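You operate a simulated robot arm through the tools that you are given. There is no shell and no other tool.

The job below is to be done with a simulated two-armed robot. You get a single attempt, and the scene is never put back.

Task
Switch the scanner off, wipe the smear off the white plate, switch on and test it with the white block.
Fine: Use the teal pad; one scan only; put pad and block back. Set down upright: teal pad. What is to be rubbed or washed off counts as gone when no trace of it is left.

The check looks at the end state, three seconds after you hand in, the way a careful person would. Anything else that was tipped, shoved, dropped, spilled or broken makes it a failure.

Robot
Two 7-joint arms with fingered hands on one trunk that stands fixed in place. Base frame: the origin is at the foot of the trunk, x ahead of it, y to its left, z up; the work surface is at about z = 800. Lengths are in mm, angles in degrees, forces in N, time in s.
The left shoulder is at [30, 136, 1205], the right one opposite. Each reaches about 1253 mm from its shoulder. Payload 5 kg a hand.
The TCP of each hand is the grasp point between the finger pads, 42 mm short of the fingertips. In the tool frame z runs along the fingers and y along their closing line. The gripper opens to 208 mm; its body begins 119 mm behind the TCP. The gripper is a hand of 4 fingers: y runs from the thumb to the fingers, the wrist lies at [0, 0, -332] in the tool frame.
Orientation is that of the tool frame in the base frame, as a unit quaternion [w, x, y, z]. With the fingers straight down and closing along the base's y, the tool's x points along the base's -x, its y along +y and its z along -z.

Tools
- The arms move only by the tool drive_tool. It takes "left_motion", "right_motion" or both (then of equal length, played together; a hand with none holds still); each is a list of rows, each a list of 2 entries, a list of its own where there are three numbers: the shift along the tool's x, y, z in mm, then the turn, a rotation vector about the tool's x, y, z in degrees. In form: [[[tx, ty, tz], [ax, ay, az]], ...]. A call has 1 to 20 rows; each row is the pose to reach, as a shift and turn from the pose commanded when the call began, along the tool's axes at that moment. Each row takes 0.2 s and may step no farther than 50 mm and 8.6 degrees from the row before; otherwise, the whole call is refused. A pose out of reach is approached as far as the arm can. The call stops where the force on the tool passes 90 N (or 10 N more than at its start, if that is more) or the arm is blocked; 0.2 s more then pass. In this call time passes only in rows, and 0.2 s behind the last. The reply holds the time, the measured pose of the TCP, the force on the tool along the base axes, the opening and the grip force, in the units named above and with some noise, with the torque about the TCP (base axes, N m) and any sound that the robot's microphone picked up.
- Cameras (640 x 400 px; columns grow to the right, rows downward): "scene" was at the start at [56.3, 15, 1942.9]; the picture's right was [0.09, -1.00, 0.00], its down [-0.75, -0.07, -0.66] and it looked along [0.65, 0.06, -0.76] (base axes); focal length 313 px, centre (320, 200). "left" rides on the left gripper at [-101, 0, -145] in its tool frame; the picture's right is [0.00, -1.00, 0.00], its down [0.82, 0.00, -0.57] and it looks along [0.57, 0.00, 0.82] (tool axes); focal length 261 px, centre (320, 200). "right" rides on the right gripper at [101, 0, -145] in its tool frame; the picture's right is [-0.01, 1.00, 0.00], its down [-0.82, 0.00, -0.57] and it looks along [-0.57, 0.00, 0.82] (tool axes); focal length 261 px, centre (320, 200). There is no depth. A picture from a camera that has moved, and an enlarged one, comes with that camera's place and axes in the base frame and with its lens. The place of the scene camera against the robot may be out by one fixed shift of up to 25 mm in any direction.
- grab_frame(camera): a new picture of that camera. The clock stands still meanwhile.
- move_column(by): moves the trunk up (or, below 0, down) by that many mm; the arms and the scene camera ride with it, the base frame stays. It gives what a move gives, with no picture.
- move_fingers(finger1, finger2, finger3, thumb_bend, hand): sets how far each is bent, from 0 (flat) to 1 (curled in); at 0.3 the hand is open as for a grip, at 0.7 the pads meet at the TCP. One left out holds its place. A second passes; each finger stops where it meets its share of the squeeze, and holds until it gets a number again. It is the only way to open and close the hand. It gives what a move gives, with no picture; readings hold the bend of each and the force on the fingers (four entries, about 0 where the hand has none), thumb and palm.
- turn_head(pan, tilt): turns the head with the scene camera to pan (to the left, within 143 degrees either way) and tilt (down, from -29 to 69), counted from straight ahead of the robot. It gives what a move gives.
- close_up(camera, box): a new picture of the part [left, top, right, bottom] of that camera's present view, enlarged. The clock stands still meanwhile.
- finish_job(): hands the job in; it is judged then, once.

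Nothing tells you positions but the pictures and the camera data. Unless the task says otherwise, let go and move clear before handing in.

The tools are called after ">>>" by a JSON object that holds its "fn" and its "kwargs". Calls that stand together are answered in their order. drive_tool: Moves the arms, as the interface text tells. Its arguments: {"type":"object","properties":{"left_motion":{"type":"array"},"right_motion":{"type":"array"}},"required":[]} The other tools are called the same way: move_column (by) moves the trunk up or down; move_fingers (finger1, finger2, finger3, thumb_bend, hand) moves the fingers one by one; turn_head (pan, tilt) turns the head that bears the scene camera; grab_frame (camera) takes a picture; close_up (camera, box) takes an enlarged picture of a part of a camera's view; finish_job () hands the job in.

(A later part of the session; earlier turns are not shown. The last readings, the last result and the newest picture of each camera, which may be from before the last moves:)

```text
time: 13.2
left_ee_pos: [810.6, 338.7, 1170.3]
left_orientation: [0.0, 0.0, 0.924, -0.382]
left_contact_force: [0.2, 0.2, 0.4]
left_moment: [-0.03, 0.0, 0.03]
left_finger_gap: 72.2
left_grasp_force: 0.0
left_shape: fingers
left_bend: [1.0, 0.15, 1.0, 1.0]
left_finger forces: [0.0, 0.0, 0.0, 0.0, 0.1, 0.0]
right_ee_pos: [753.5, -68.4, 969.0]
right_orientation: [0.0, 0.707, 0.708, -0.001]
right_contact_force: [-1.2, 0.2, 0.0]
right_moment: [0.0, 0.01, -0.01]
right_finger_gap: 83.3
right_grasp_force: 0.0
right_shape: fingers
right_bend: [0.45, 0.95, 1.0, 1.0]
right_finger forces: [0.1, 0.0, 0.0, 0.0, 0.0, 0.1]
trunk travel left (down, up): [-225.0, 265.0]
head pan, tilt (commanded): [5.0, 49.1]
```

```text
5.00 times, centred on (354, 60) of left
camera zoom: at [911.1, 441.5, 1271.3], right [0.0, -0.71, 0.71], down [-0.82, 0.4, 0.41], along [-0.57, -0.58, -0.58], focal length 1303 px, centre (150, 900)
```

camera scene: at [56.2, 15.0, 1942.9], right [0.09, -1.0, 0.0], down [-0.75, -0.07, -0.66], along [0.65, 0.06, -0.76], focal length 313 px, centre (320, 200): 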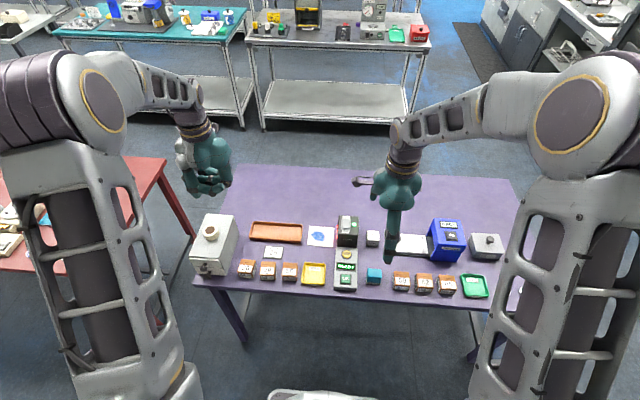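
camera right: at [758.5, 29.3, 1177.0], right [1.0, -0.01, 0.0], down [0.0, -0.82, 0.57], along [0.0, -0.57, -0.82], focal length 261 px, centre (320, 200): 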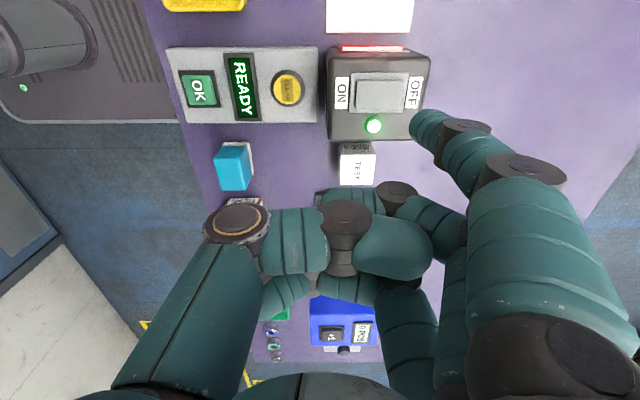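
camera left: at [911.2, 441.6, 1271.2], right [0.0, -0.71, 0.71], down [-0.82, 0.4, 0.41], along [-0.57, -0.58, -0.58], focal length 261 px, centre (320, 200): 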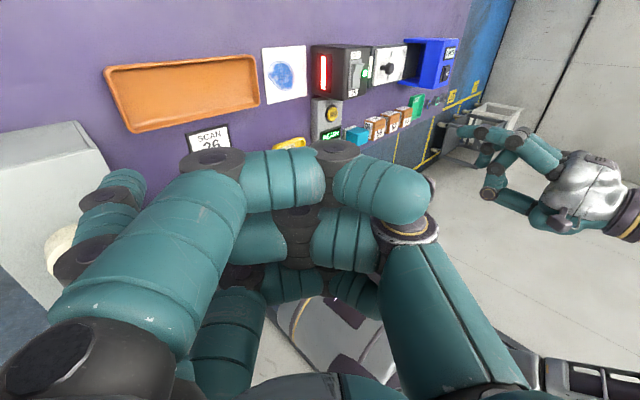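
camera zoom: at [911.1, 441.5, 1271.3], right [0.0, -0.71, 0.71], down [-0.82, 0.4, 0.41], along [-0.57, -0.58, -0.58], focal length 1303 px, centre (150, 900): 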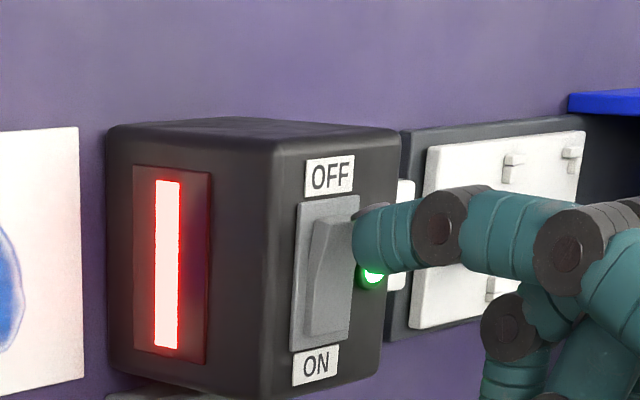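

No contact yet; continuing down in 3 mm steps.

>>> {"fn": "drive_tool", "kwargs": {"right_motion": [[[0, 0, 2], [0, 0, 0]], [[0, 0, 4], [0, 0, 0]], [[0, 0, 6], [0, 0, 0]]]}}

>>> {"fn": "close_up", "kwargs": {"camera": "right", "box": [320, 50, 480, 150]}}

>>> {"fn": "close_up", "kwargs": {"camera": "left", "box": [290, 20, 418, 100]}}

```text
time: 14.0
left_ee_pos: [810.6, 338.2, 1169.4]
left_orientation: [-0.001, 0.0, 0.924, -0.383]
left_contact_force: [-0.1, 1.0, -0.7]
left_moment: [-0.02, 0.01, -0.03]
left_finger_gap: 72.2
left_grasp_force: 0.0
left_shape: fingers
left_bend: [1.0, 0.15, 1.0, 1.0]
left_finger forces: [0.0, 0.0, 0.0, 0.0, 0.0, 0.1]
right_ee_pos: [753.5, -67.4, 964.1]
right_orientation: [0.001, 0.707, 0.707, 0.0]
right_contact_force: [0.2, 0.6, -0.3]
right_moment: [0.0, 0.02, -0.03]
right_finger_gap: 83.6
right_grasp_force: 0.1
right_shape: fingers
right_bend: [0.45, 0.95, 1.0, 1.0]
right_finger forces: [0.0, 0.0, 0.0, 0.1, 0.0, 0.1]
trunk travel left (down, up): [-225.0, 265.0]
head pan, tilt (commanded): [5.0, 49.1]
```

```text
4.00 times, centred on (400, 100) of right
camera zoom: at [754.2, 31.6, 1109.3], right [1.0, -0.01, 0.0], down [0.0, -0.82, 0.57], along [0.0, -0.57, -0.82], focal length 1043 px, centre (0, 600)
```

zoom: 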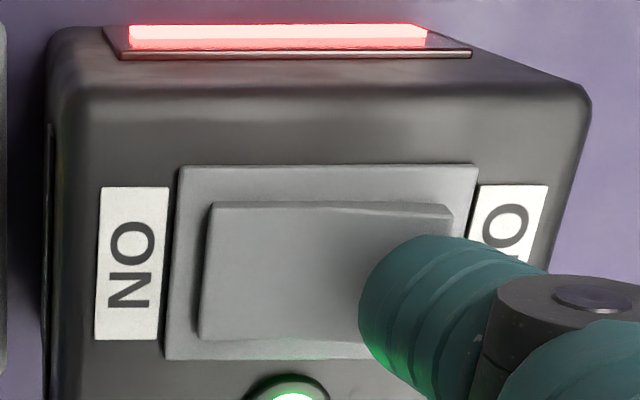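

```text
5.00 times, centred on (354, 60) of left
camera zoom: at [911.2, 441.5, 1271.2], right [0.0, -0.71, 0.71], down [-0.82, 0.4, 0.41], along [-0.57, -0.58, -0.58], focal length 1303 px, centre (150, 900)
```

zoom: 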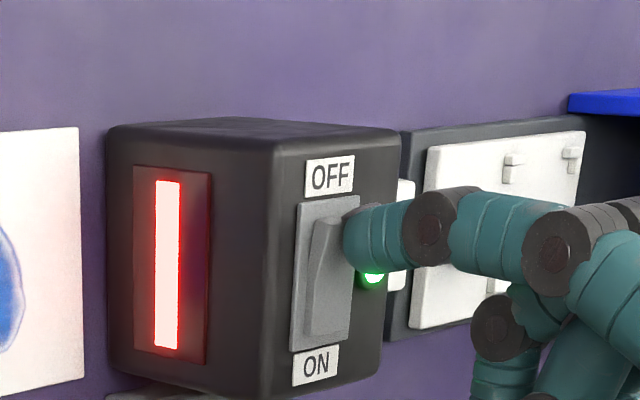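

Still free; the scanner top is a bit lower than I first estimated (~900). Continue down gently.

>>> {"fn": "drive_tool", "kwargs": {"right_motion": [[[0, 0, 2], [0, 0, 0]], [[0, 0, 4], [0, 0, 0]], [[0, 0, 6], [0, 0, 0]]]}}

>>> {"fn": "close_up", "kwargs": {"camera": "left", "box": [290, 20, 418, 100]}}

```text
time: 14.8
left_ee_pos: [810.9, 337.4, 1169.8]
left_orientation: [0.0, 0.0, 0.924, -0.383]
left_contact_force: [0.4, -0.3, -0.8]
left_moment: [-0.01, 0.02, 0.02]
left_finger_gap: 72.2
left_grasp_force: 0.0
left_shape: fingers
left_bend: [1.0, 0.15, 1.0, 1.0]
left_finger forces: [0.0, 0.1, 0.1, 0.0, 0.0, 0.0]
right_ee_pos: [753.5, -69.3, 957.3]
right_orientation: [-0.001, 0.707, 0.707, 0.0]
right_contact_force: [0.5, -0.2, 2.0]
right_moment: [0.1, -0.16, 0.0]
right_finger_gap: 83.9
right_grasp_force: 0.7
right_shape: fingers
right_bend: [0.45, 0.95, 1.0, 1.0]
right_finger forces: [1.6, 0.1, 0.0, 0.0, 0.0, 0.1]
trunk travel left (down, up): [-225.0, 265.0]
head pan, tilt (commanded): [5.0, 49.1]
heard: click
```

```text
5.00 times, centred on (354, 60) of left
camera zoom: at [911.0, 441.5, 1271.4], right [0.0, -0.71, 0.71], down [-0.82, 0.4, 0.41], along [-0.57, -0.58, -0.58], focal length 1303 px, centre (150, 900)
```

zoom: 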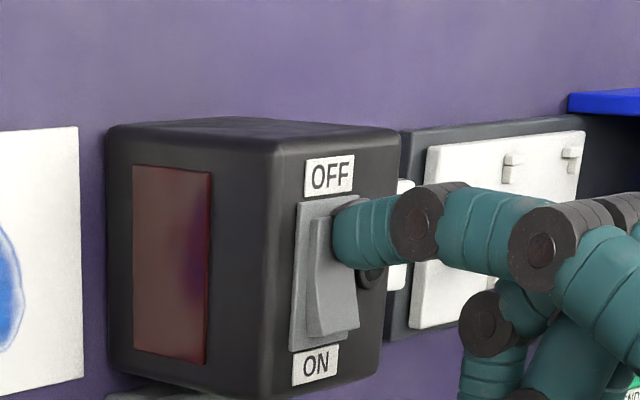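

Click heard, LED and red light are off — the scanner is off. Now I lift, move over the teal pad and open the hand to a narrow grip preshape.

>>> {"fn": "drive_tool", "kwargs": {"right_motion": [[[0, 0, -40], [0, 0, 0]], [[0, 0, -80], [0, 0, 0]], [[0, 0, -120], [0, 0, 0]], [[-20, -30, -123], [0, 0, 0]], [[-40, -60, -123], [0, 0, 0]], [[-60, -90, -123], [0, 0, 0]], [[-82, -121, -123], [0, 0, 0]]]}}

>>> {"fn": "move_fingers", "kwargs": {"hand": "right", "finger1": 0.5, "finger2": 0.5, "finger3": 0.5, "thumb_bend": 0.5}}

>>> {"fn": "grab_frame", "kwargs": {"camera": "right"}}

>>> {"fn": "close_up", "kwargs": {"camera": "left", "box": [310, 60, 502, 180]}}

>>> {"fn": "grab_frame", "kwargs": {"camera": "scene"}}

```text
time: 16.4
left_ee_pos: [809.4, 338.2, 1170.7]
left_orientation: [0.0, 0.0, 0.924, -0.383]
left_contact_force: [-0.7, -0.7, 0.3]
left_moment: [0.09, -0.05, 0.06]
left_finger_gap: 72.2
left_grasp_force: 0.1
left_shape: fingers
left_bend: [1.0, 0.15, 1.0, 1.0]
left_finger forces: [0.0, 0.1, 0.0, 0.0, 0.0, 0.0]
right_ee_pos: [630.5, -150.0, 1082.3]
right_orientation: [0.0, 0.707, 0.707, 0.001]
right_contact_force: [-0.9, -0.6, 0.6]
right_moment: [0.05, -0.02, -0.02]
right_finger_gap: 84.0
right_grasp_force: 0.0
right_shape: fingers
right_bend: [0.45, 0.95, 1.0, 1.0]
right_finger forces: [0.0, 0.0, 0.0, 0.0, 0.1, 0.0]
trunk travel left (down, up): [-225.0, 265.0]
head pan, tilt (commanded): [5.0, 49.1]
```

```text
time: 17.4
left_ee_pos: [811.1, 338.7, 1169.9]
left_orientation: [0.0, 0.001, 0.924, -0.382]
left_contact_force: [0.9, -1.0, 0.2]
left_moment: [0.03, 0.0, -0.04]
left_finger_gap: 72.3
left_grasp_force: 0.0
left_shape: fingers
left_bend: [1.0, 0.15, 1.0, 1.0]
left_finger forces: [0.1, 0.0, 0.0, 0.0, 0.0, 0.0]
right_ee_pos: [630.4, -150.0, 1081.7]
right_orientation: [-0.001, 0.707, 0.707, 0.0]
right_contact_force: [0.5, 0.0, 0.9]
right_moment: [0.06, -0.03, 0.04]
right_finger_gap: 120.5
right_grasp_force: 0.0
right_shape: fingers
right_bend: [0.5, 0.5, 0.5, 0.5]
right_finger forces: [0.1, 0.0, 0.0, 0.0, 0.0, 0.1]
trunk travel left (down, up): [-225.0, 265.0]
head pan, tilt (commanded): [5.0, 49.1]
```

```text
taken
camera right: at [631.8, -50.2, 1227.4], right [1.0, -0.01, 0.0], down [0.0, -0.82, 0.57], along [0.0, -0.57, -0.82], focal length 261 px, centre (320, 200)
```

right: 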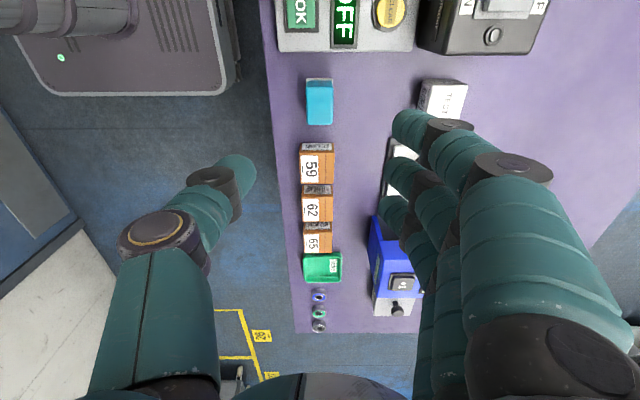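

```text
3.33 times, centred on (406, 120) of left
camera zoom: at [911.0, 441.4, 1271.4], right [0.0, -0.71, 0.71], down [-0.82, 0.4, 0.41], along [-0.57, -0.58, -0.58], focal length 869 px, centre (33, 467)
```

zoom: 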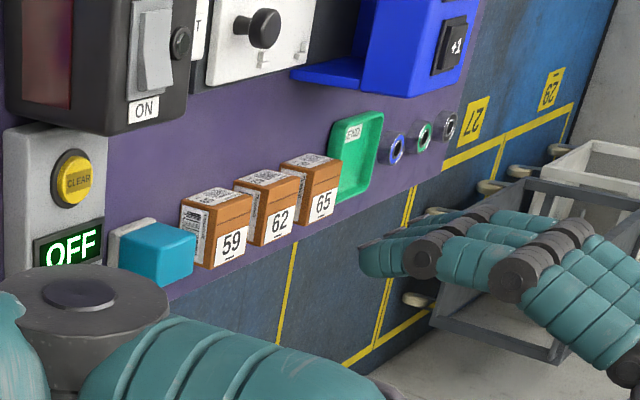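

```text
taken
camera scene: at [56.3, 15.1, 1942.9], right [0.09, -1.0, 0.0], down [-0.75, -0.07, -0.66], along [0.65, 0.06, -0.76], focal length 313 px, centre (320, 200)
```

scene: 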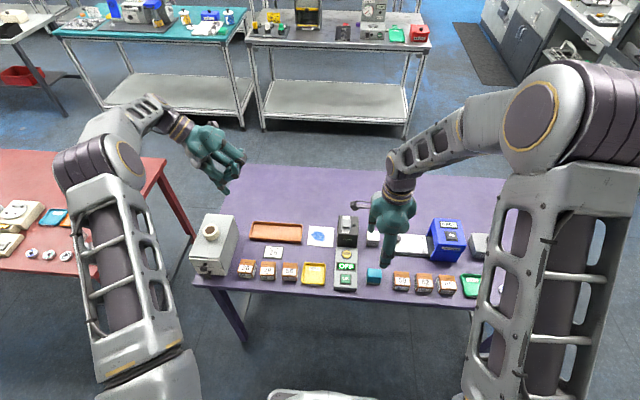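

The display shows OFF and the hand is open above the pad. I'll zoom on the pad to measure it exactly before lowering.

>>> {"fn": "close_up", "kwargs": {"camera": "right", "box": [256, 50, 384, 130]}}

>>> {"fn": "close_up", "kwargs": {"camera": "scene", "box": [340, 255, 404, 295]}}

```text
5.00 times, centred on (320, 90) of right
camera zoom: at [631.8, -50.2, 1227.4], right [1.0, -0.01, 0.0], down [0.0, -0.82, 0.57], along [0.0, -0.57, -0.82], focal length 1303 px, centre (320, 750)
```

zoom: 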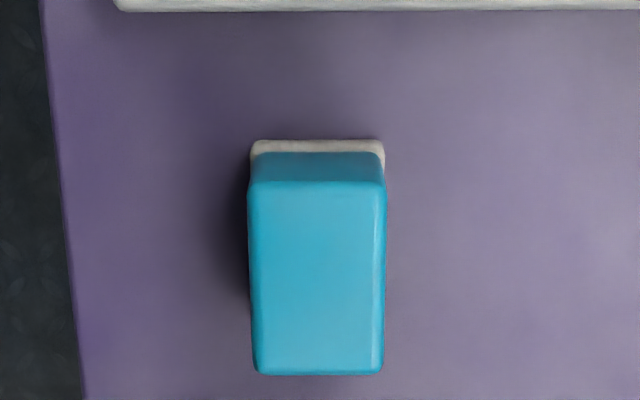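

```text
10.00 times, centred on (372, 275) of scene
camera zoom: at [56.3, 15.1, 1942.9], right [0.09, -1.0, 0.0], down [-0.75, -0.07, -0.66], along [0.65, 0.06, -0.76], focal length 3128 px, centre (-200, -550)
```

zoom: 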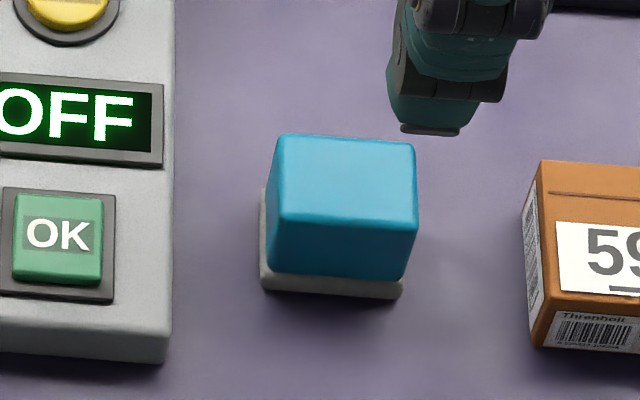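

The pad is about 40×52 mm and ~57 mm high, centred at (631, −151), right under the TCP. I'll lower so the fingertips end ~25 mm above the table.

>>> {"fn": "drive_tool", "kwargs": {"right_motion": [[[-1, 1, 45], [0, 0, 0]], [[-1, 1, 90], [0, 0, 0]], [[-1, 1, 130], [0, 0, 0]], [[-1, 1, 160], [0, 0, 0]], [[-1, 1, 180], [0, 0, 0]]]}}

>>> {"fn": "grab_frame", "kwargs": {"camera": "right"}}

>>> {"fn": "close_up", "kwargs": {"camera": "scene", "box": [310, 200, 438, 300]}}

>>> {"fn": "close_up", "kwargs": {"camera": "left", "box": [310, 60, 502, 180]}}

```text
time: 18.6
left_ee_pos: [810.8, 339.5, 1168.9]
left_orientation: [0.0, 0.0, 0.924, -0.383]
left_contact_force: [0.4, -0.6, 0.0]
left_moment: [-0.01, 0.04, -0.01]
left_finger_gap: 72.2
left_grasp_force: 0.0
left_shape: fingers
left_bend: [1.0, 0.15, 1.0, 1.0]
left_finger forces: [0.1, 0.1, 0.0, 0.0, 0.0, 0.0]
right_ee_pos: [631.8, -150.3, 899.8]
right_orientation: [0.0, 0.708, 0.706, 0.0]
right_contact_force: [0.1, 0.0, -0.8]
right_moment: [-0.01, 0.02, 0.0]
right_finger_gap: 120.7
right_grasp_force: 0.1
right_shape: fingers
right_bend: [0.5, 0.5, 0.5, 0.5]
right_finger forces: [0.0, 0.0, 0.0, 0.1, 0.0, 0.0]
trunk travel left (down, up): [-225.0, 265.0]
head pan, tilt (commanded): [5.0, 49.1]
```

```text
taken
camera right: at [633.3, -50.4, 1045.5], right [1.0, -0.01, 0.0], down [-0.01, -0.82, 0.57], along [0.0, -0.57, -0.82], focal length 261 px, centre (320, 200)
```

right: 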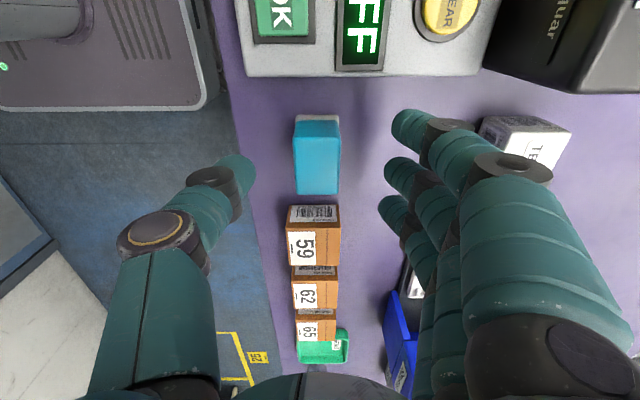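

```text
4.00 times, centred on (374, 250) of scene
camera zoom: at [56.8, 15.4, 1942.9], right [0.09, -1.0, 0.0], down [-0.75, -0.07, -0.65], along [0.65, 0.06, -0.76], focal length 1251 px, centre (104, 0)
```

zoom: 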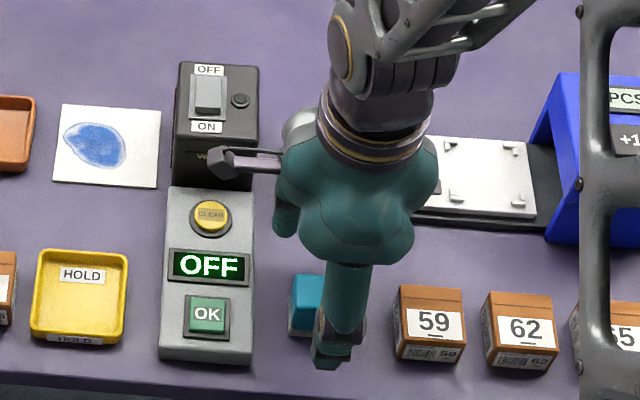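

```text
3.33 times, centred on (406, 120) of left
camera zoom: at [911.4, 441.5, 1271.0], right [0.0, -0.71, 0.71], down [-0.82, 0.4, 0.41], along [-0.57, -0.58, -0.58], focal length 869 px, centre (33, 467)
```

zoom: 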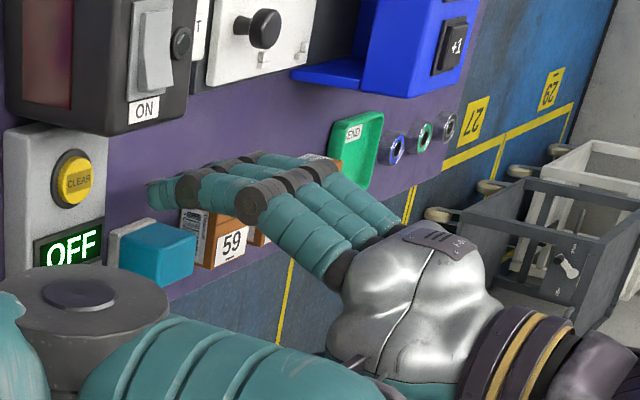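

Alignment looks good. Lowering another 26 mm and then closing the fingers gently.

>>> {"fn": "drive_tool", "kwargs": {"right_motion": [[[0, 0, 10], [0, 0, 0]], [[0, 0, 20], [0, 0, 0]], [[0, 0, 26], [0, 0, 0]]]}}

>>> {"fn": "move_fingers", "kwargs": {"hand": "right", "finger1": 0.58, "finger2": 0.58, "finger3": 0.58, "thumb_bend": 0.58}}

>>> {"fn": "grab_frame", "kwargs": {"camera": "right"}}

>>> {"fn": "close_up", "kwargs": {"camera": "left", "box": [310, 60, 502, 180]}}

```text
time: 19.4
left_ee_pos: [811.2, 338.4, 1169.9]
left_orientation: [0.0, -0.001, 0.924, -0.383]
left_contact_force: [0.6, -0.2, -0.6]
left_moment: [0.0, 0.03, -0.03]
left_finger_gap: 72.3
left_grasp_force: 0.1
left_shape: fingers
left_bend: [1.0, 0.15, 1.0, 1.0]
left_finger forces: [0.1, 0.0, 0.0, 0.1, 0.1, 0.0]
right_ee_pos: [633.1, -151.0, 875.1]
right_orientation: [0.0, 0.708, 0.707, -0.001]
right_contact_force: [0.1, -0.4, 0.3]
right_moment: [0.02, 0.01, -0.02]
right_finger_gap: 120.6
right_grasp_force: 0.0
right_shape: fingers
right_bend: [0.5, 0.5, 0.5, 0.5]
right_finger forces: [0.0, 0.1, 0.1, 0.0, 0.0, 0.0]
trunk travel left (down, up): [-225.0, 265.0]
head pan, tilt (commanded): [5.0, 49.1]
```

```text
time: 20.4
left_ee_pos: [810.1, 338.6, 1169.5]
left_orientation: [0.0, 0.0, 0.924, -0.383]
left_contact_force: [0.6, -0.4, -0.4]
left_moment: [-0.02, 0.01, 0.0]
left_finger_gap: 72.1
left_grasp_force: 0.0
left_shape: fingers
left_bend: [1.0, 0.15, 1.0, 1.0]
left_finger forces: [0.0, 0.0, 0.0, 0.0, 0.0, 0.0]
right_ee_pos: [632.3, -150.3, 876.2]
right_orientation: [0.0, 0.707, 0.707, -0.001]
right_contact_force: [-0.7, -0.8, -0.3]
right_moment: [-0.03, -0.02, -0.01]
right_finger_gap: 86.2
right_grasp_force: 0.0
right_shape: fingers
right_bend: [0.57, 0.57, 0.57, 0.57]
right_finger forces: [0.0, 0.0, 0.1, 0.1, 0.0, 0.1]
trunk travel left (down, up): [-225.0, 265.0]
head pan, tilt (commanded): [5.0, 49.1]
```

```text
taken
camera right: at [633.3, -50.1, 1020.0], right [1.0, -0.01, 0.0], down [0.0, -0.82, 0.57], along [0.0, -0.57, -0.82], focal length 261 px, centre (320, 200)
```

right: 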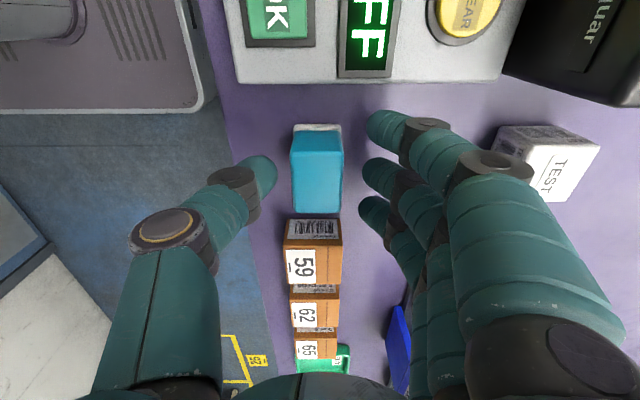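

```text
3.33 times, centred on (406, 120) of left
camera zoom: at [911.1, 441.5, 1271.3], right [0.0, -0.71, 0.71], down [-0.82, 0.4, 0.41], along [-0.57, -0.58, -0.58], focal length 869 px, centre (33, 467)
```

zoom: 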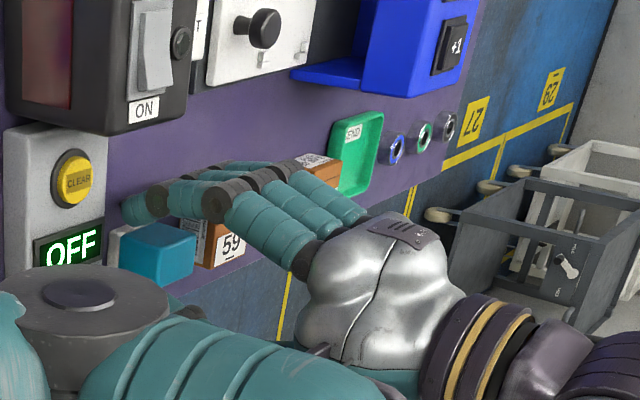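

Fingers straddle the pad symmetrically, with the middle finger and thumb on its centre. Closing middle finger and thumb to grip, side fingers to about the same depth.

>>> {"fn": "move_fingers", "kwargs": {"hand": "right", "finger1": 0.62, "finger2": 0.65, "finger3": 0.62, "thumb_bend": 0.65}}

>>> {"fn": "grab_frame", "kwargs": {"camera": "right"}}

>>> {"fn": "close_up", "kwargs": {"camera": "left", "box": [310, 60, 438, 140]}}

```text
time: 21.4
left_ee_pos: [810.5, 338.3, 1169.9]
left_orientation: [0.0, 0.0, 0.924, -0.383]
left_contact_force: [-0.4, 0.5, 0.4]
left_moment: [-0.01, 0.01, -0.02]
left_finger_gap: 72.3
left_grasp_force: 0.1
left_shape: fingers
left_bend: [1.0, 0.15, 1.0, 1.0]
left_finger forces: [0.0, 0.0, 0.1, 0.0, 0.0, 0.0]
right_ee_pos: [631.9, -150.1, 874.9]
right_orientation: [0.0, 0.707, 0.707, 0.0]
right_contact_force: [0.3, -0.6, 0.3]
right_moment: [0.03, -0.01, 0.0]
right_finger_gap: 59.8
right_grasp_force: 4.0
right_shape: fingers
right_bend: [0.62, 0.63, 0.62, 0.64]
right_finger forces: [0.0, 3.9, 0.0, 0.0, 3.9, 0.1]
trunk travel left (down, up): [-225.0, 265.0]
head pan, tilt (commanded): [5.0, 49.1]
```

```text
taken
camera right: at [633.2, -50.2, 1020.0], right [1.0, -0.01, 0.0], down [0.0, -0.82, 0.57], along [0.0, -0.57, -0.82], focal length 261 px, centre (320, 200)
```

right: 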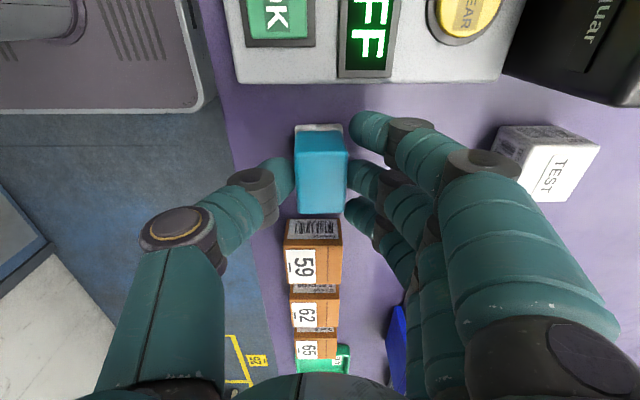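

```text
5.00 times, centred on (374, 100) of left
camera zoom: at [911.0, 441.5, 1271.3], right [0.0, -0.71, 0.71], down [-0.82, 0.4, 0.41], along [-0.57, -0.58, -0.58], focal length 1303 px, centre (50, 700)
```

zoom: 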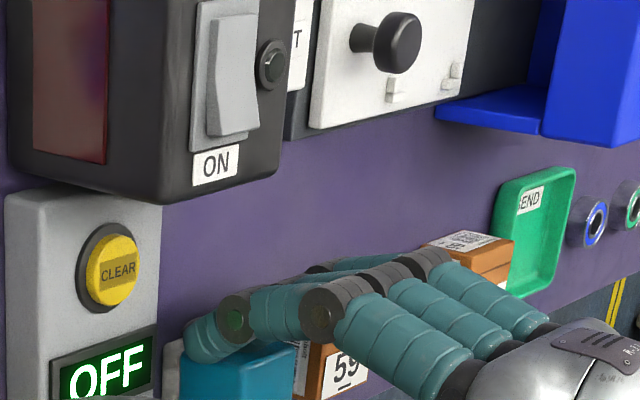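

The pad is lightly pinched (about 4 N). I'll firm up the grip, bringing the side fingers in against it too.

>>> {"fn": "move_fingers", "kwargs": {"hand": "right", "finger1": 0.64, "finger2": 0.72, "finger3": 0.64, "thumb_bend": 0.72}}

>>> {"fn": "close_up", "kwargs": {"camera": "right", "box": [220, 90, 412, 230]}}

```text
time: 22.4
left_ee_pos: [810.6, 339.0, 1170.2]
left_orientation: [0.0, 0.0, 0.924, -0.382]
left_contact_force: [0.4, -0.3, 1.3]
left_moment: [-0.01, 0.01, -0.02]
left_finger_gap: 72.1
left_grasp_force: 0.1
left_shape: fingers
left_bend: [1.0, 0.15, 1.0, 1.0]
left_finger forces: [0.0, 0.0, 0.0, 0.0, 0.1, 0.0]
right_ee_pos: [632.3, -149.9, 874.3]
right_orientation: [0.001, 0.707, 0.707, 0.0]
right_contact_force: [-0.8, -0.7, 1.6]
right_moment: [-0.02, 0.04, -0.02]
right_finger_gap: 52.1
right_grasp_force: 15.3
right_shape: fingers
right_bend: [0.63, 0.61, 0.64, 0.68]
right_finger forces: [1.7, 12.0, 1.1, 0.0, 15.8, 0.1]
trunk travel left (down, up): [-225.0, 265.0]
head pan, tilt (commanded): [5.0, 49.1]
```

```text
2.86 times, centred on (316, 160) of right
camera zoom: at [633.1, -50.1, 1020.1], right [1.0, -0.01, 0.0], down [0.0, -0.82, 0.57], along [0.0, -0.57, -0.82], focal length 745 px, centre (331, 314)
```

zoom: 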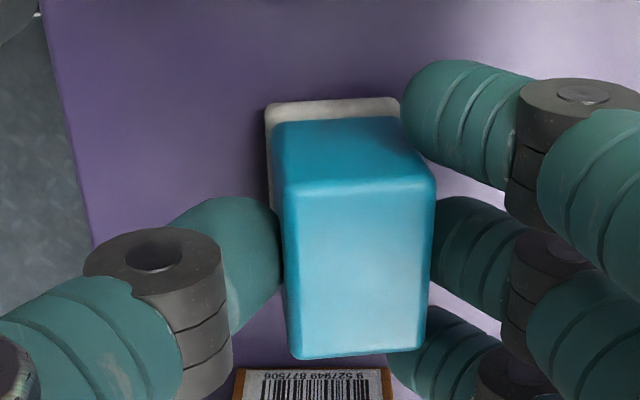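

The stronger thumb tipped the pad a few degrees toward the fingers. I'll loosen so it settles flat, then re-grip with the thumb held at its contact position and only the fingers squeezing.

>>> {"fn": "move_fingers", "kwargs": {"hand": "right", "finger1": 0.6, "finger2": 0.6, "finger3": 0.6, "thumb_bend": 0.61}}

>>> {"fn": "close_up", "kwargs": {"camera": "right", "box": [220, 90, 412, 230]}}

```text
time: 23.4
left_ee_pos: [809.9, 339.1, 1169.2]
left_orientation: [0.001, 0.001, 0.924, -0.383]
left_contact_force: [-0.3, -0.2, 0.3]
left_moment: [0.01, 0.0, 0.0]
left_finger_gap: 72.3
left_grasp_force: 0.0
left_shape: fingers
left_bend: [1.0, 0.15, 1.0, 1.0]
left_finger forces: [0.1, 0.0, 0.0, 0.0, 0.1, 0.0]
right_ee_pos: [631.6, -150.9, 873.6]
right_orientation: [0.0, 0.707, 0.708, 0.0]
right_contact_force: [-0.1, 0.3, 0.3]
right_moment: [0.05, 0.03, 0.0]
right_finger_gap: 67.9
right_grasp_force: 0.0
right_shape: fingers
right_bend: [0.6, 0.6, 0.6, 0.61]
right_finger forces: [0.0, 0.1, 0.0, 0.0, 0.0, 0.0]
trunk travel left (down, up): [-225.0, 265.0]
head pan, tilt (commanded): [5.0, 49.1]
```

```text
2.86 times, centred on (316, 160) of right
camera zoom: at [633.2, -50.2, 1020.0], right [1.0, -0.01, 0.0], down [0.0, -0.82, 0.57], along [0.0, -0.57, -0.82], focal length 745 px, centre (331, 314)
```

zoom: 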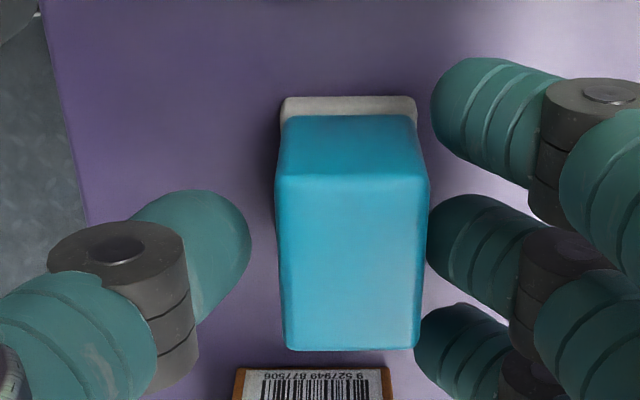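

The pad is flat again, now about 6 mm further forward. I'll recentre the hand on it and re-grip evenly.

>>> {"fn": "drive_tool", "kwargs": {"right_motion": [[[0, 3, 0], [0, 0, 0]], [[0, 6, 0], [0, 0, 0]]]}}

>>> {"fn": "move_fingers", "kwargs": {"hand": "right", "finger1": 0.64, "finger2": 0.65, "finger3": 0.64, "thumb_bend": 0.65}}

>>> {"fn": "close_up", "kwargs": {"camera": "right", "box": [220, 90, 412, 230]}}

```text
time: 24.0
left_ee_pos: [809.9, 339.1, 1168.3]
left_orientation: [0.001, 0.0, 0.924, -0.382]
left_contact_force: [0.3, 0.3, -0.1]
left_moment: [0.0, -0.02, -0.03]
left_finger_gap: 72.2
left_grasp_force: 0.0
left_shape: fingers
left_bend: [1.0, 0.15, 1.0, 1.0]
left_finger forces: [0.1, 0.1, 0.1, 0.0, 0.0, 0.0]
right_ee_pos: [638.6, -151.3, 875.5]
right_orientation: [-0.001, 0.708, 0.707, 0.001]
right_contact_force: [-0.2, -0.1, -0.3]
right_moment: [0.0, 0.01, -0.03]
right_finger_gap: 68.4
right_grasp_force: 0.1
right_shape: fingers
right_bend: [0.6, 0.6, 0.6, 0.61]
right_finger forces: [0.0, 0.1, 0.0, 0.0, 0.0, 0.0]
trunk travel left (down, up): [-225.0, 265.0]
head pan, tilt (commanded): [5.0, 49.1]
```

```text
time: 25.0
left_ee_pos: [811.8, 337.8, 1170.2]
left_orientation: [0.0, 0.0, 0.924, -0.383]
left_contact_force: [-0.6, 0.9, 0.3]
left_moment: [0.0, -0.02, -0.03]
left_finger_gap: 72.2
left_grasp_force: 0.1
left_shape: fingers
left_bend: [1.0, 0.15, 1.0, 1.0]
left_finger forces: [0.0, 0.1, 0.0, 0.1, 0.0, 0.0]
right_ee_pos: [638.5, -150.7, 875.3]
right_orientation: [0.0, 0.707, 0.707, 0.0]
right_contact_force: [-0.9, 0.3, 0.2]
right_moment: [0.0, -0.02, -0.02]
right_finger_gap: 55.0
right_grasp_force: 3.5
right_shape: fingers
right_bend: [0.64, 0.63, 0.64, 0.64]
right_finger forces: [0.2, 3.2, 0.0, 0.1, 3.5, 0.1]
trunk travel left (down, up): [-225.0, 265.0]
head pan, tilt (commanded): [5.0, 49.1]
```

```text
2.86 times, centred on (316, 160) of right
camera zoom: at [639.5, -50.3, 1020.6], right [1.0, -0.01, 0.0], down [0.0, -0.82, 0.57], along [0.0, -0.57, -0.82], focal length 745 px, centre (331, 314)
```

zoom: 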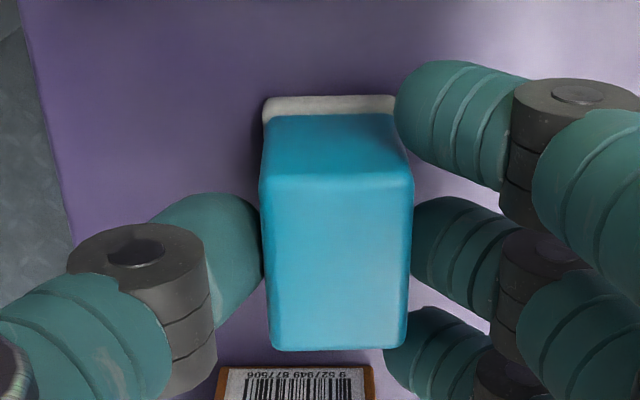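

Upright and evenly pinched. Now increase squeeze with the middle finger only, slightly.

>>> {"fn": "move_fingers", "kwargs": {"hand": "right", "finger2": 0.68, "thumb_bend": 0.665}}

>>> {"fn": "close_up", "kwargs": {"camera": "right", "box": [220, 90, 412, 230]}}

```text
time: 26.0
left_ee_pos: [810.7, 339.4, 1169.5]
left_orientation: [-0.001, 0.0, 0.924, -0.383]
left_contact_force: [0.1, -0.7, -0.4]
left_moment: [-0.04, 0.02, -0.01]
left_finger_gap: 72.1
left_grasp_force: 0.0
left_shape: fingers
left_bend: [1.0, 0.15, 1.0, 1.0]
left_finger forces: [0.0, 0.0, 0.0, 0.1, 0.0, 0.0]
right_ee_pos: [639.0, -151.3, 875.7]
right_orientation: [0.0, 0.707, 0.708, 0.0]
right_contact_force: [0.2, -0.3, -0.4]
right_moment: [0.01, -0.02, 0.0]
right_finger_gap: 54.9
right_grasp_force: 6.5
right_shape: fingers
right_bend: [0.64, 0.63, 0.64, 0.65]
right_finger forces: [0.1, 6.9, 0.0, 0.1, 7.0, 0.0]
trunk travel left (down, up): [-225.0, 265.0]
head pan, tilt (commanded): [5.0, 49.1]
```

```text
2.86 times, centred on (316, 160) of right
camera zoom: at [639.6, -50.3, 1020.6], right [1.0, -0.01, 0.0], down [0.0, -0.82, 0.57], along [0.0, -0.57, -0.82], focal length 745 px, centre (331, 314)
```

zoom: 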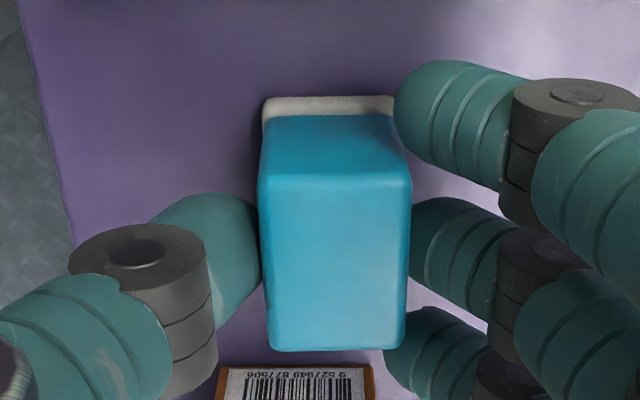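

>>> {"fn": "move_fingers", "kwargs": {"hand": "right", "finger2": 0.74, "thumb_bend": 0.675}}

>>> {"fn": "close_up", "kwargs": {"camera": "right", "box": [220, 90, 412, 230]}}

```text
time: 27.0
left_ee_pos: [810.7, 338.5, 1169.6]
left_orientation: [0.001, -0.001, 0.924, -0.383]
left_contact_force: [-0.4, 0.2, 0.3]
left_moment: [0.01, 0.01, 0.01]
left_finger_gap: 72.2
left_grasp_force: 0.1
left_shape: fingers
left_bend: [1.0, 0.15, 1.0, 1.0]
left_finger forces: [0.0, 0.0, 0.1, 0.0, 0.1, 0.0]
right_ee_pos: [638.2, -150.7, 876.0]
right_orientation: [0.0, 0.707, 0.708, 0.0]
right_contact_force: [0.1, 0.0, 0.8]
right_moment: [0.0, -0.01, -0.01]
right_finger_gap: 54.3
right_grasp_force: 9.6
right_shape: fingers
right_bend: [0.64, 0.63, 0.64, 0.65]
right_finger forces: [0.1, 9.3, 0.0, 0.1, 9.3, 0.1]
trunk travel left (down, up): [-225.0, 265.0]
head pan, tilt (commanded): [5.0, 49.1]
```

```text
2.86 times, centred on (316, 160) of right
camera zoom: at [639.6, -50.3, 1020.6], right [1.0, -0.01, 0.0], down [0.0, -0.82, 0.57], along [0.0, -0.57, -0.82], focal length 745 px, centre (331, 314)
```

zoom: 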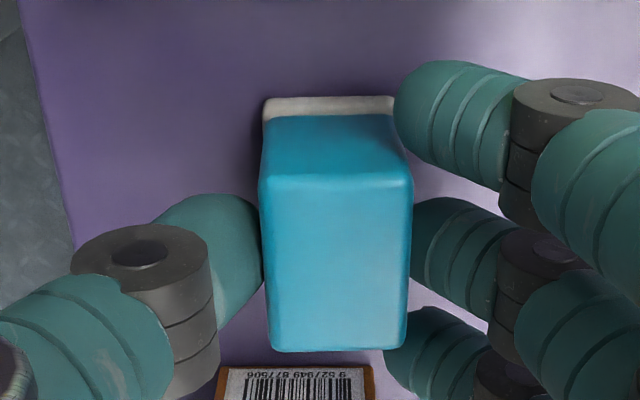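

Firm and still upright at ~9 N. Lifting a little to verify the hold.

>>> {"fn": "drive_tool", "kwargs": {"right_motion": [[[0, 0, -10], [0, 0, 0]], [[0, 0, -30], [0, 0, 0]], [[0, 0, -60], [0, 0, 0]], [[0, 0, -100], [0, 0, 0]]]}}

>>> {"fn": "grab_frame", "kwargs": {"camera": "right"}}

>>> {"fn": "grab_frame", "kwargs": {"camera": "left"}}

>>> {"fn": "close_up", "kwargs": {"camera": "left", "box": [310, 60, 470, 160]}}

```text
time: 28.0
left_ee_pos: [809.3, 338.9, 1170.4]
left_orientation: [0.0, 0.0, 0.924, -0.383]
left_contact_force: [-1.1, -0.1, 0.3]
left_moment: [0.04, -0.01, 0.06]
left_finger_gap: 72.1
left_grasp_force: 0.1
left_shape: fingers
left_bend: [1.0, 0.15, 1.0, 1.0]
left_finger forces: [0.0, 0.0, 0.0, 0.0, 0.0, 0.0]
right_ee_pos: [635.9, -152.0, 975.1]
right_orientation: [-0.001, 0.707, 0.707, -0.001]
right_contact_force: [-0.8, 0.9, -0.9]
right_moment: [-0.01, -0.15, 0.0]
right_finger_gap: 54.3
right_grasp_force: 9.4
right_shape: fingers
right_bend: [0.64, 0.63, 0.64, 0.65]
right_finger forces: [0.2, 9.3, 0.0, 0.0, 9.2, 0.0]
trunk travel left (down, up): [-225.0, 265.0]
head pan, tilt (commanded): [5.0, 49.1]
```

```text
taken
camera right: at [637.3, -51.3, 1120.7], right [1.0, 0.0, 0.0], down [0.0, -0.82, 0.57], along [0.0, -0.57, -0.82], focal length 261 px, centre (320, 200)
```

right: 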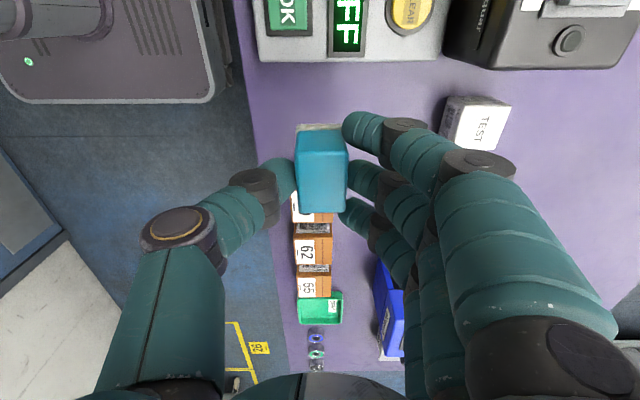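

```text
taken
camera left: at [909.8, 441.9, 1272.5], right [0.0, -0.71, 0.71], down [-0.82, 0.4, 0.41], along [-0.57, -0.58, -0.58], focal length 261 px, centre (320, 200)
```

left: 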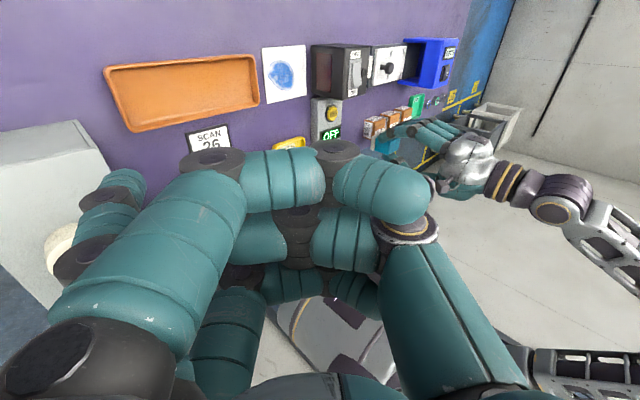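

```text
4.00 times, centred on (390, 110) of left
camera zoom: at [909.8, 441.9, 1272.5], right [0.0, -0.71, 0.71], down [-0.82, 0.4, 0.41], along [-0.57, -0.58, -0.58], focal length 1043 px, centre (40, 560)
```

zoom: 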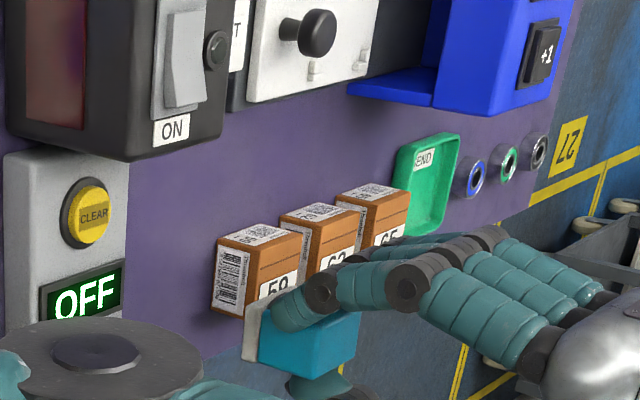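

The pad is held well. I'll carry it high around over the front, then toward the plate.

>>> {"fn": "drive_tool", "kwargs": {"right_motion": [[[20, 0, -25], [0, 0, 0]], [[60, 0, -35], [0, 0, 0]], [[100, 0, -35], [0, 0, 0]], [[140, 0, -35], [0, 0, 0]], [[180, 0, -35], [0, 0, 0]], [[218, 0, -35], [0, 0, 0]], [[220, 40, -35], [0, 0, 0]], [[222, 80, -35], [0, 0, 0]], [[222, 120, -35], [0, 0, 0]], [[222, 150, -35], [0, 0, 0]]]}}

>>> {"fn": "grab_frame", "kwargs": {"camera": "right"}}

>>> {"fn": "close_up", "kwargs": {"camera": "left", "box": [240, 0, 432, 120]}}

>>> {"fn": "close_up", "kwargs": {"camera": "scene", "box": [240, 150, 400, 270]}}

```text
time: 30.2
left_ee_pos: [811.2, 338.3, 1169.7]
left_orientation: [0.0, 0.0, 0.924, -0.383]
left_contact_force: [-1.1, -0.5, -0.2]
left_moment: [0.03, 0.06, -0.01]
left_finger_gap: 72.3
left_grasp_force: 0.0
left_shape: fingers
left_bend: [1.0, 0.15, 1.0, 1.0]
left_finger forces: [0.1, 0.1, 0.1, 0.0, 0.1, 0.1]
right_ee_pos: [792.7, 69.2, 1007.0]
right_orientation: [0.0, 0.708, 0.706, -0.001]
right_contact_force: [0.0, -0.3, -1.3]
right_moment: [-0.04, 0.04, -0.01]
right_finger_gap: 54.5
right_grasp_force: 9.3
right_shape: fingers
right_bend: [0.64, 0.63, 0.64, 0.65]
right_finger forces: [0.1, 9.2, 0.0, 0.0, 9.1, 0.0]
trunk travel left (down, up): [-225.0, 265.0]
head pan, tilt (commanded): [5.0, 49.1]
```

```text
taken
camera right: at [794.4, 169.3, 1152.9], right [1.0, -0.01, 0.0], down [0.0, -0.82, 0.57], along [0.0, -0.57, -0.82], focal length 261 px, centre (320, 200)
```

right: 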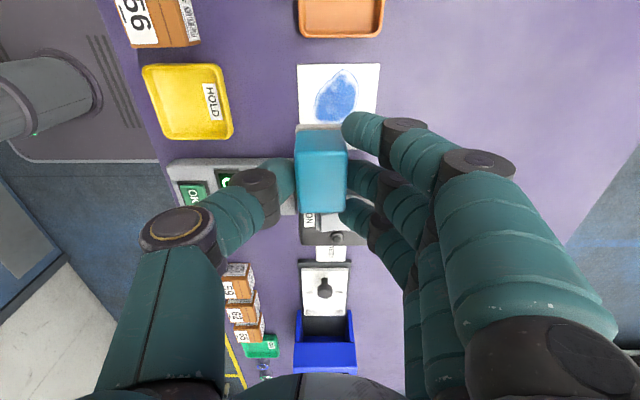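

```text
3.33 times, centred on (336, 60) of left
camera zoom: at [911.8, 441.0, 1270.9], right [0.0, -0.71, 0.71], down [-0.82, 0.4, 0.41], along [-0.57, -0.58, -0.58], focal length 869 px, centre (267, 667)
```

zoom: 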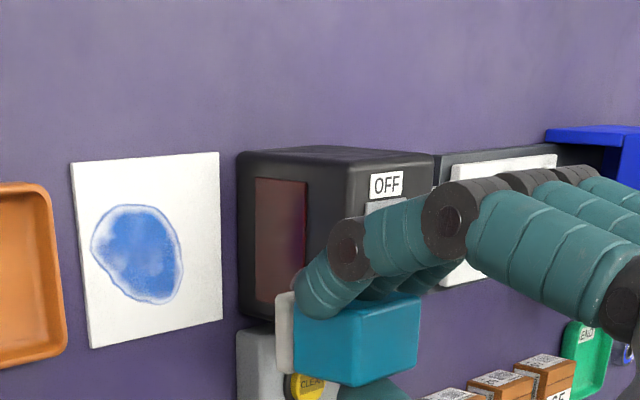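

```text
3.33 times, centred on (320, 210) of scene
camera zoom: at [57.4, 14.9, 1942.8], right [0.09, -1.0, 0.0], down [-0.75, -0.07, -0.65], along [0.65, 0.06, -0.76], focal length 1043 px, centre (320, 167)
```

zoom: 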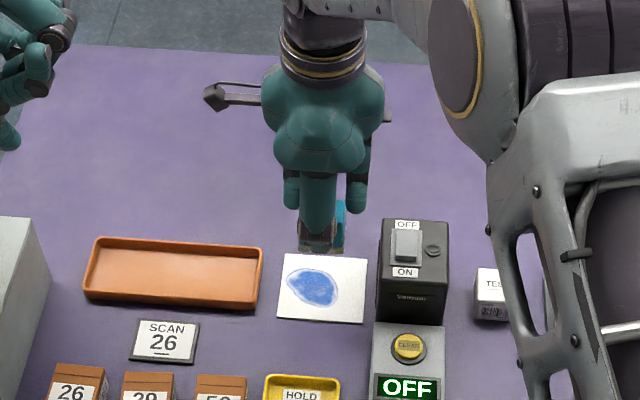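

The pad is above the plate: plate about x 768–866, y 12–123, smear x 786–846, y 50–118. I'll lower the pad to just above the plate.

>>> {"fn": "drive_tool", "kwargs": {"right_motion": [[[0, 0, 45], [0, 0, 0]], [[0, 0, 85], [0, 0, 0]], [[0, 0, 110], [0, 0, 0]], [[0, 0, 122], [0, 0, 0]]]}}

>>> {"fn": "grab_frame", "kwargs": {"camera": "right"}}

>>> {"fn": "close_up", "kwargs": {"camera": "left", "box": [240, 20, 368, 100]}}

>>> {"fn": "close_up", "kwargs": {"camera": "scene", "box": [270, 200, 366, 260]}}

```text
time: 31.2
left_ee_pos: [810.7, 338.1, 1169.6]
left_orientation: [0.0, -0.001, 0.924, -0.382]
left_contact_force: [0.0, 0.7, -0.1]
left_moment: [-0.04, 0.01, -0.01]
left_finger_gap: 72.4
left_grasp_force: 0.0
left_shape: fingers
left_bend: [1.0, 0.15, 1.0, 1.0]
left_finger forces: [0.1, 0.0, 0.1, 0.0, 0.0, 0.0]
right_ee_pos: [787.1, 71.3, 886.7]
right_orientation: [0.0, 0.707, 0.707, -0.001]
right_contact_force: [1.1, -0.4, 0.6]
right_moment: [0.05, -0.02, 0.0]
right_finger_gap: 54.4
right_grasp_force: 9.2
right_shape: fingers
right_bend: [0.64, 0.63, 0.64, 0.65]
right_finger forces: [0.1, 9.1, 0.0, 0.0, 9.1, 0.0]
trunk travel left (down, up): [-225.0, 265.0]
head pan, tilt (commanded): [5.0, 49.1]
```

```text
taken
camera right: at [788.5, 171.4, 1031.4], right [1.0, -0.01, 0.0], down [0.0, -0.82, 0.57], along [0.0, -0.57, -0.82], focal length 261 px, centre (320, 200)
```

right: 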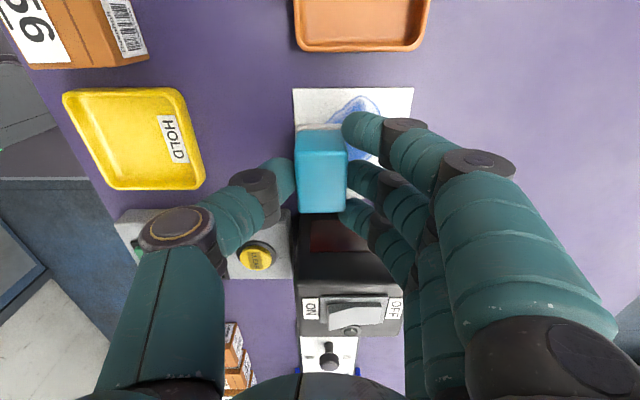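

```text
5.00 times, centred on (304, 60) of left
camera zoom: at [911.2, 441.4, 1271.2], right [0.0, -0.71, 0.71], down [-0.82, 0.4, 0.41], along [-0.57, -0.58, -0.58], focal length 1303 px, centre (400, 900)
```

zoom: 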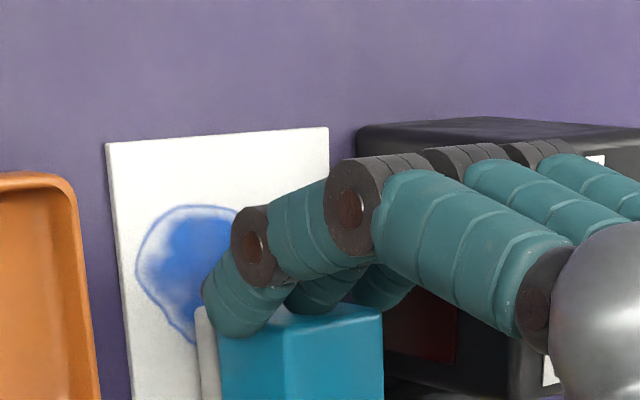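

```text
6.67 times, centred on (318, 230) of scene
camera zoom: at [56.5, 15.2, 1942.9], right [0.09, -1.0, 0.0], down [-0.75, -0.07, -0.65], along [0.65, 0.06, -0.76], focal length 2085 px, centre (333, 0)
```

zoom: 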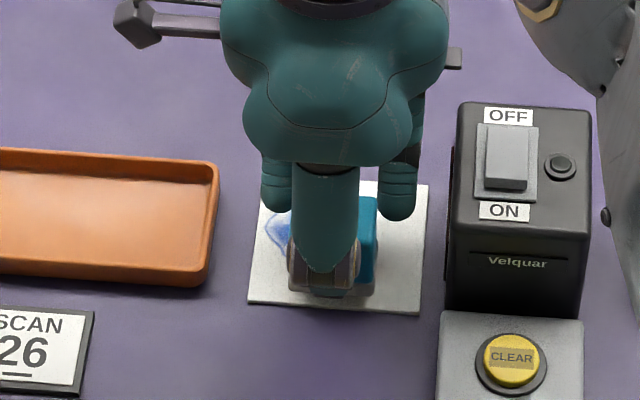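

Close above the plate. Lowering in fine steps until light contact.

>>> {"fn": "drive_tool", "kwargs": {"right_motion": [[[0, 0, 4], [0, 0, 0]], [[0, 0, 7], [0, 0, 0]], [[0, 0, 8], [0, 0, 0]]]}}

```text
time: 32.0
left_ee_pos: [812.5, 338.9, 1170.1]
left_orientation: [0.0, 0.001, 0.924, -0.383]
left_contact_force: [1.4, 0.4, 0.2]
left_moment: [-0.02, 0.02, -0.03]
left_finger_gap: 72.1
left_grasp_force: 0.1
left_shape: fingers
left_bend: [1.0, 0.15, 1.0, 1.0]
left_finger forces: [0.1, 0.0, 0.0, 0.0, 0.0, 0.0]
right_ee_pos: [788.1, 71.2, 878.5]
right_orientation: [0.0, 0.707, 0.707, 0.0]
right_contact_force: [0.2, 0.7, -0.8]
right_moment: [0.0, 0.04, -0.03]
right_finger_gap: 54.3
right_grasp_force: 9.4
right_shape: fingers
right_bend: [0.64, 0.63, 0.64, 0.65]
right_finger forces: [0.1, 9.1, 0.0, 0.0, 9.2, 0.0]
trunk travel left (down, up): [-225.0, 265.0]
head pan, tilt (commanded): [5.0, 49.1]
```

>>> {"fn": "drive_tool", "kwargs": {"right_motion": [[[0, 0, 1], [0, 0, 0]], [[0, 0, 2], [0, 0, 0]]]}}

>>> {"fn": "close_up", "kwargs": {"camera": "left", "box": [240, 20, 368, 100]}}

```text
time: 32.6
left_ee_pos: [811.0, 338.5, 1169.8]
left_orientation: [0.0, 0.0, 0.924, -0.382]
left_contact_force: [1.2, 0.9, 0.0]
left_moment: [0.01, 0.01, 0.03]
left_finger_gap: 72.0
left_grasp_force: 0.1
left_shape: fingers
left_bend: [1.0, 0.15, 1.0, 1.0]
left_finger forces: [0.0, 0.0, 0.0, 0.1, 0.0, 0.0]
right_ee_pos: [789.5, 71.4, 879.1]
right_orientation: [0.0, 0.707, 0.707, 0.0]
right_contact_force: [-0.2, 0.7, 0.4]
right_moment: [0.03, -0.04, 0.03]
right_finger_gap: 54.2
right_grasp_force: 9.8
right_shape: fingers
right_bend: [0.64, 0.63, 0.64, 0.65]
right_finger forces: [0.1, 9.4, 0.1, 0.0, 9.2, 0.0]
trunk travel left (down, up): [-225.0, 265.0]
head pan, tilt (commanded): [5.0, 49.1]
```

```text
5.00 times, centred on (304, 60) of left
camera zoom: at [911.1, 441.5, 1271.3], right [0.0, -0.71, 0.71], down [-0.82, 0.4, 0.41], along [-0.57, -0.58, -0.58], focal length 1303 px, centre (400, 900)
```

zoom: 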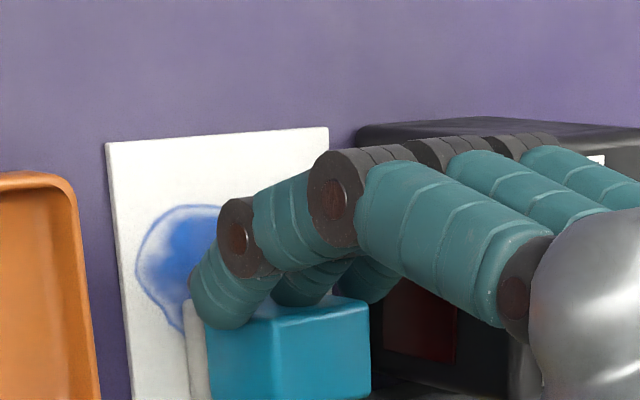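

>>> {"fn": "drive_tool", "kwargs": {"right_motion": [[[0, 0, 1], [0, 0, 0]], [[0, 0, 2], [0, 0, 0]]]}}

```text
time: 33.2
left_ee_pos: [809.1, 338.2, 1171.1]
left_orientation: [0.001, 0.0, 0.924, -0.382]
left_contact_force: [0.0, -1.1, -1.1]
left_moment: [-0.04, 0.0, 0.03]
left_finger_gap: 72.1
left_grasp_force: 0.0
left_shape: fingers
left_bend: [1.0, 0.15, 1.0, 1.0]
left_finger forces: [0.1, 0.0, 0.0, 0.0, 0.1, 0.0]
right_ee_pos: [789.0, 70.7, 877.6]
right_orientation: [0.001, 0.707, 0.707, 0.001]
right_contact_force: [-0.7, -0.2, 7.3]
right_moment: [0.01, 0.07, -0.01]
right_finger_gap: 55.0
right_grasp_force: 11.3
right_shape: fingers
right_bend: [0.64, 0.63, 0.64, 0.65]
right_finger forces: [0.0, 10.4, 0.1, 0.0, 11.5, 0.0]
trunk travel left (down, up): [-225.0, 265.0]
head pan, tilt (commanded): [5.0, 49.1]
```

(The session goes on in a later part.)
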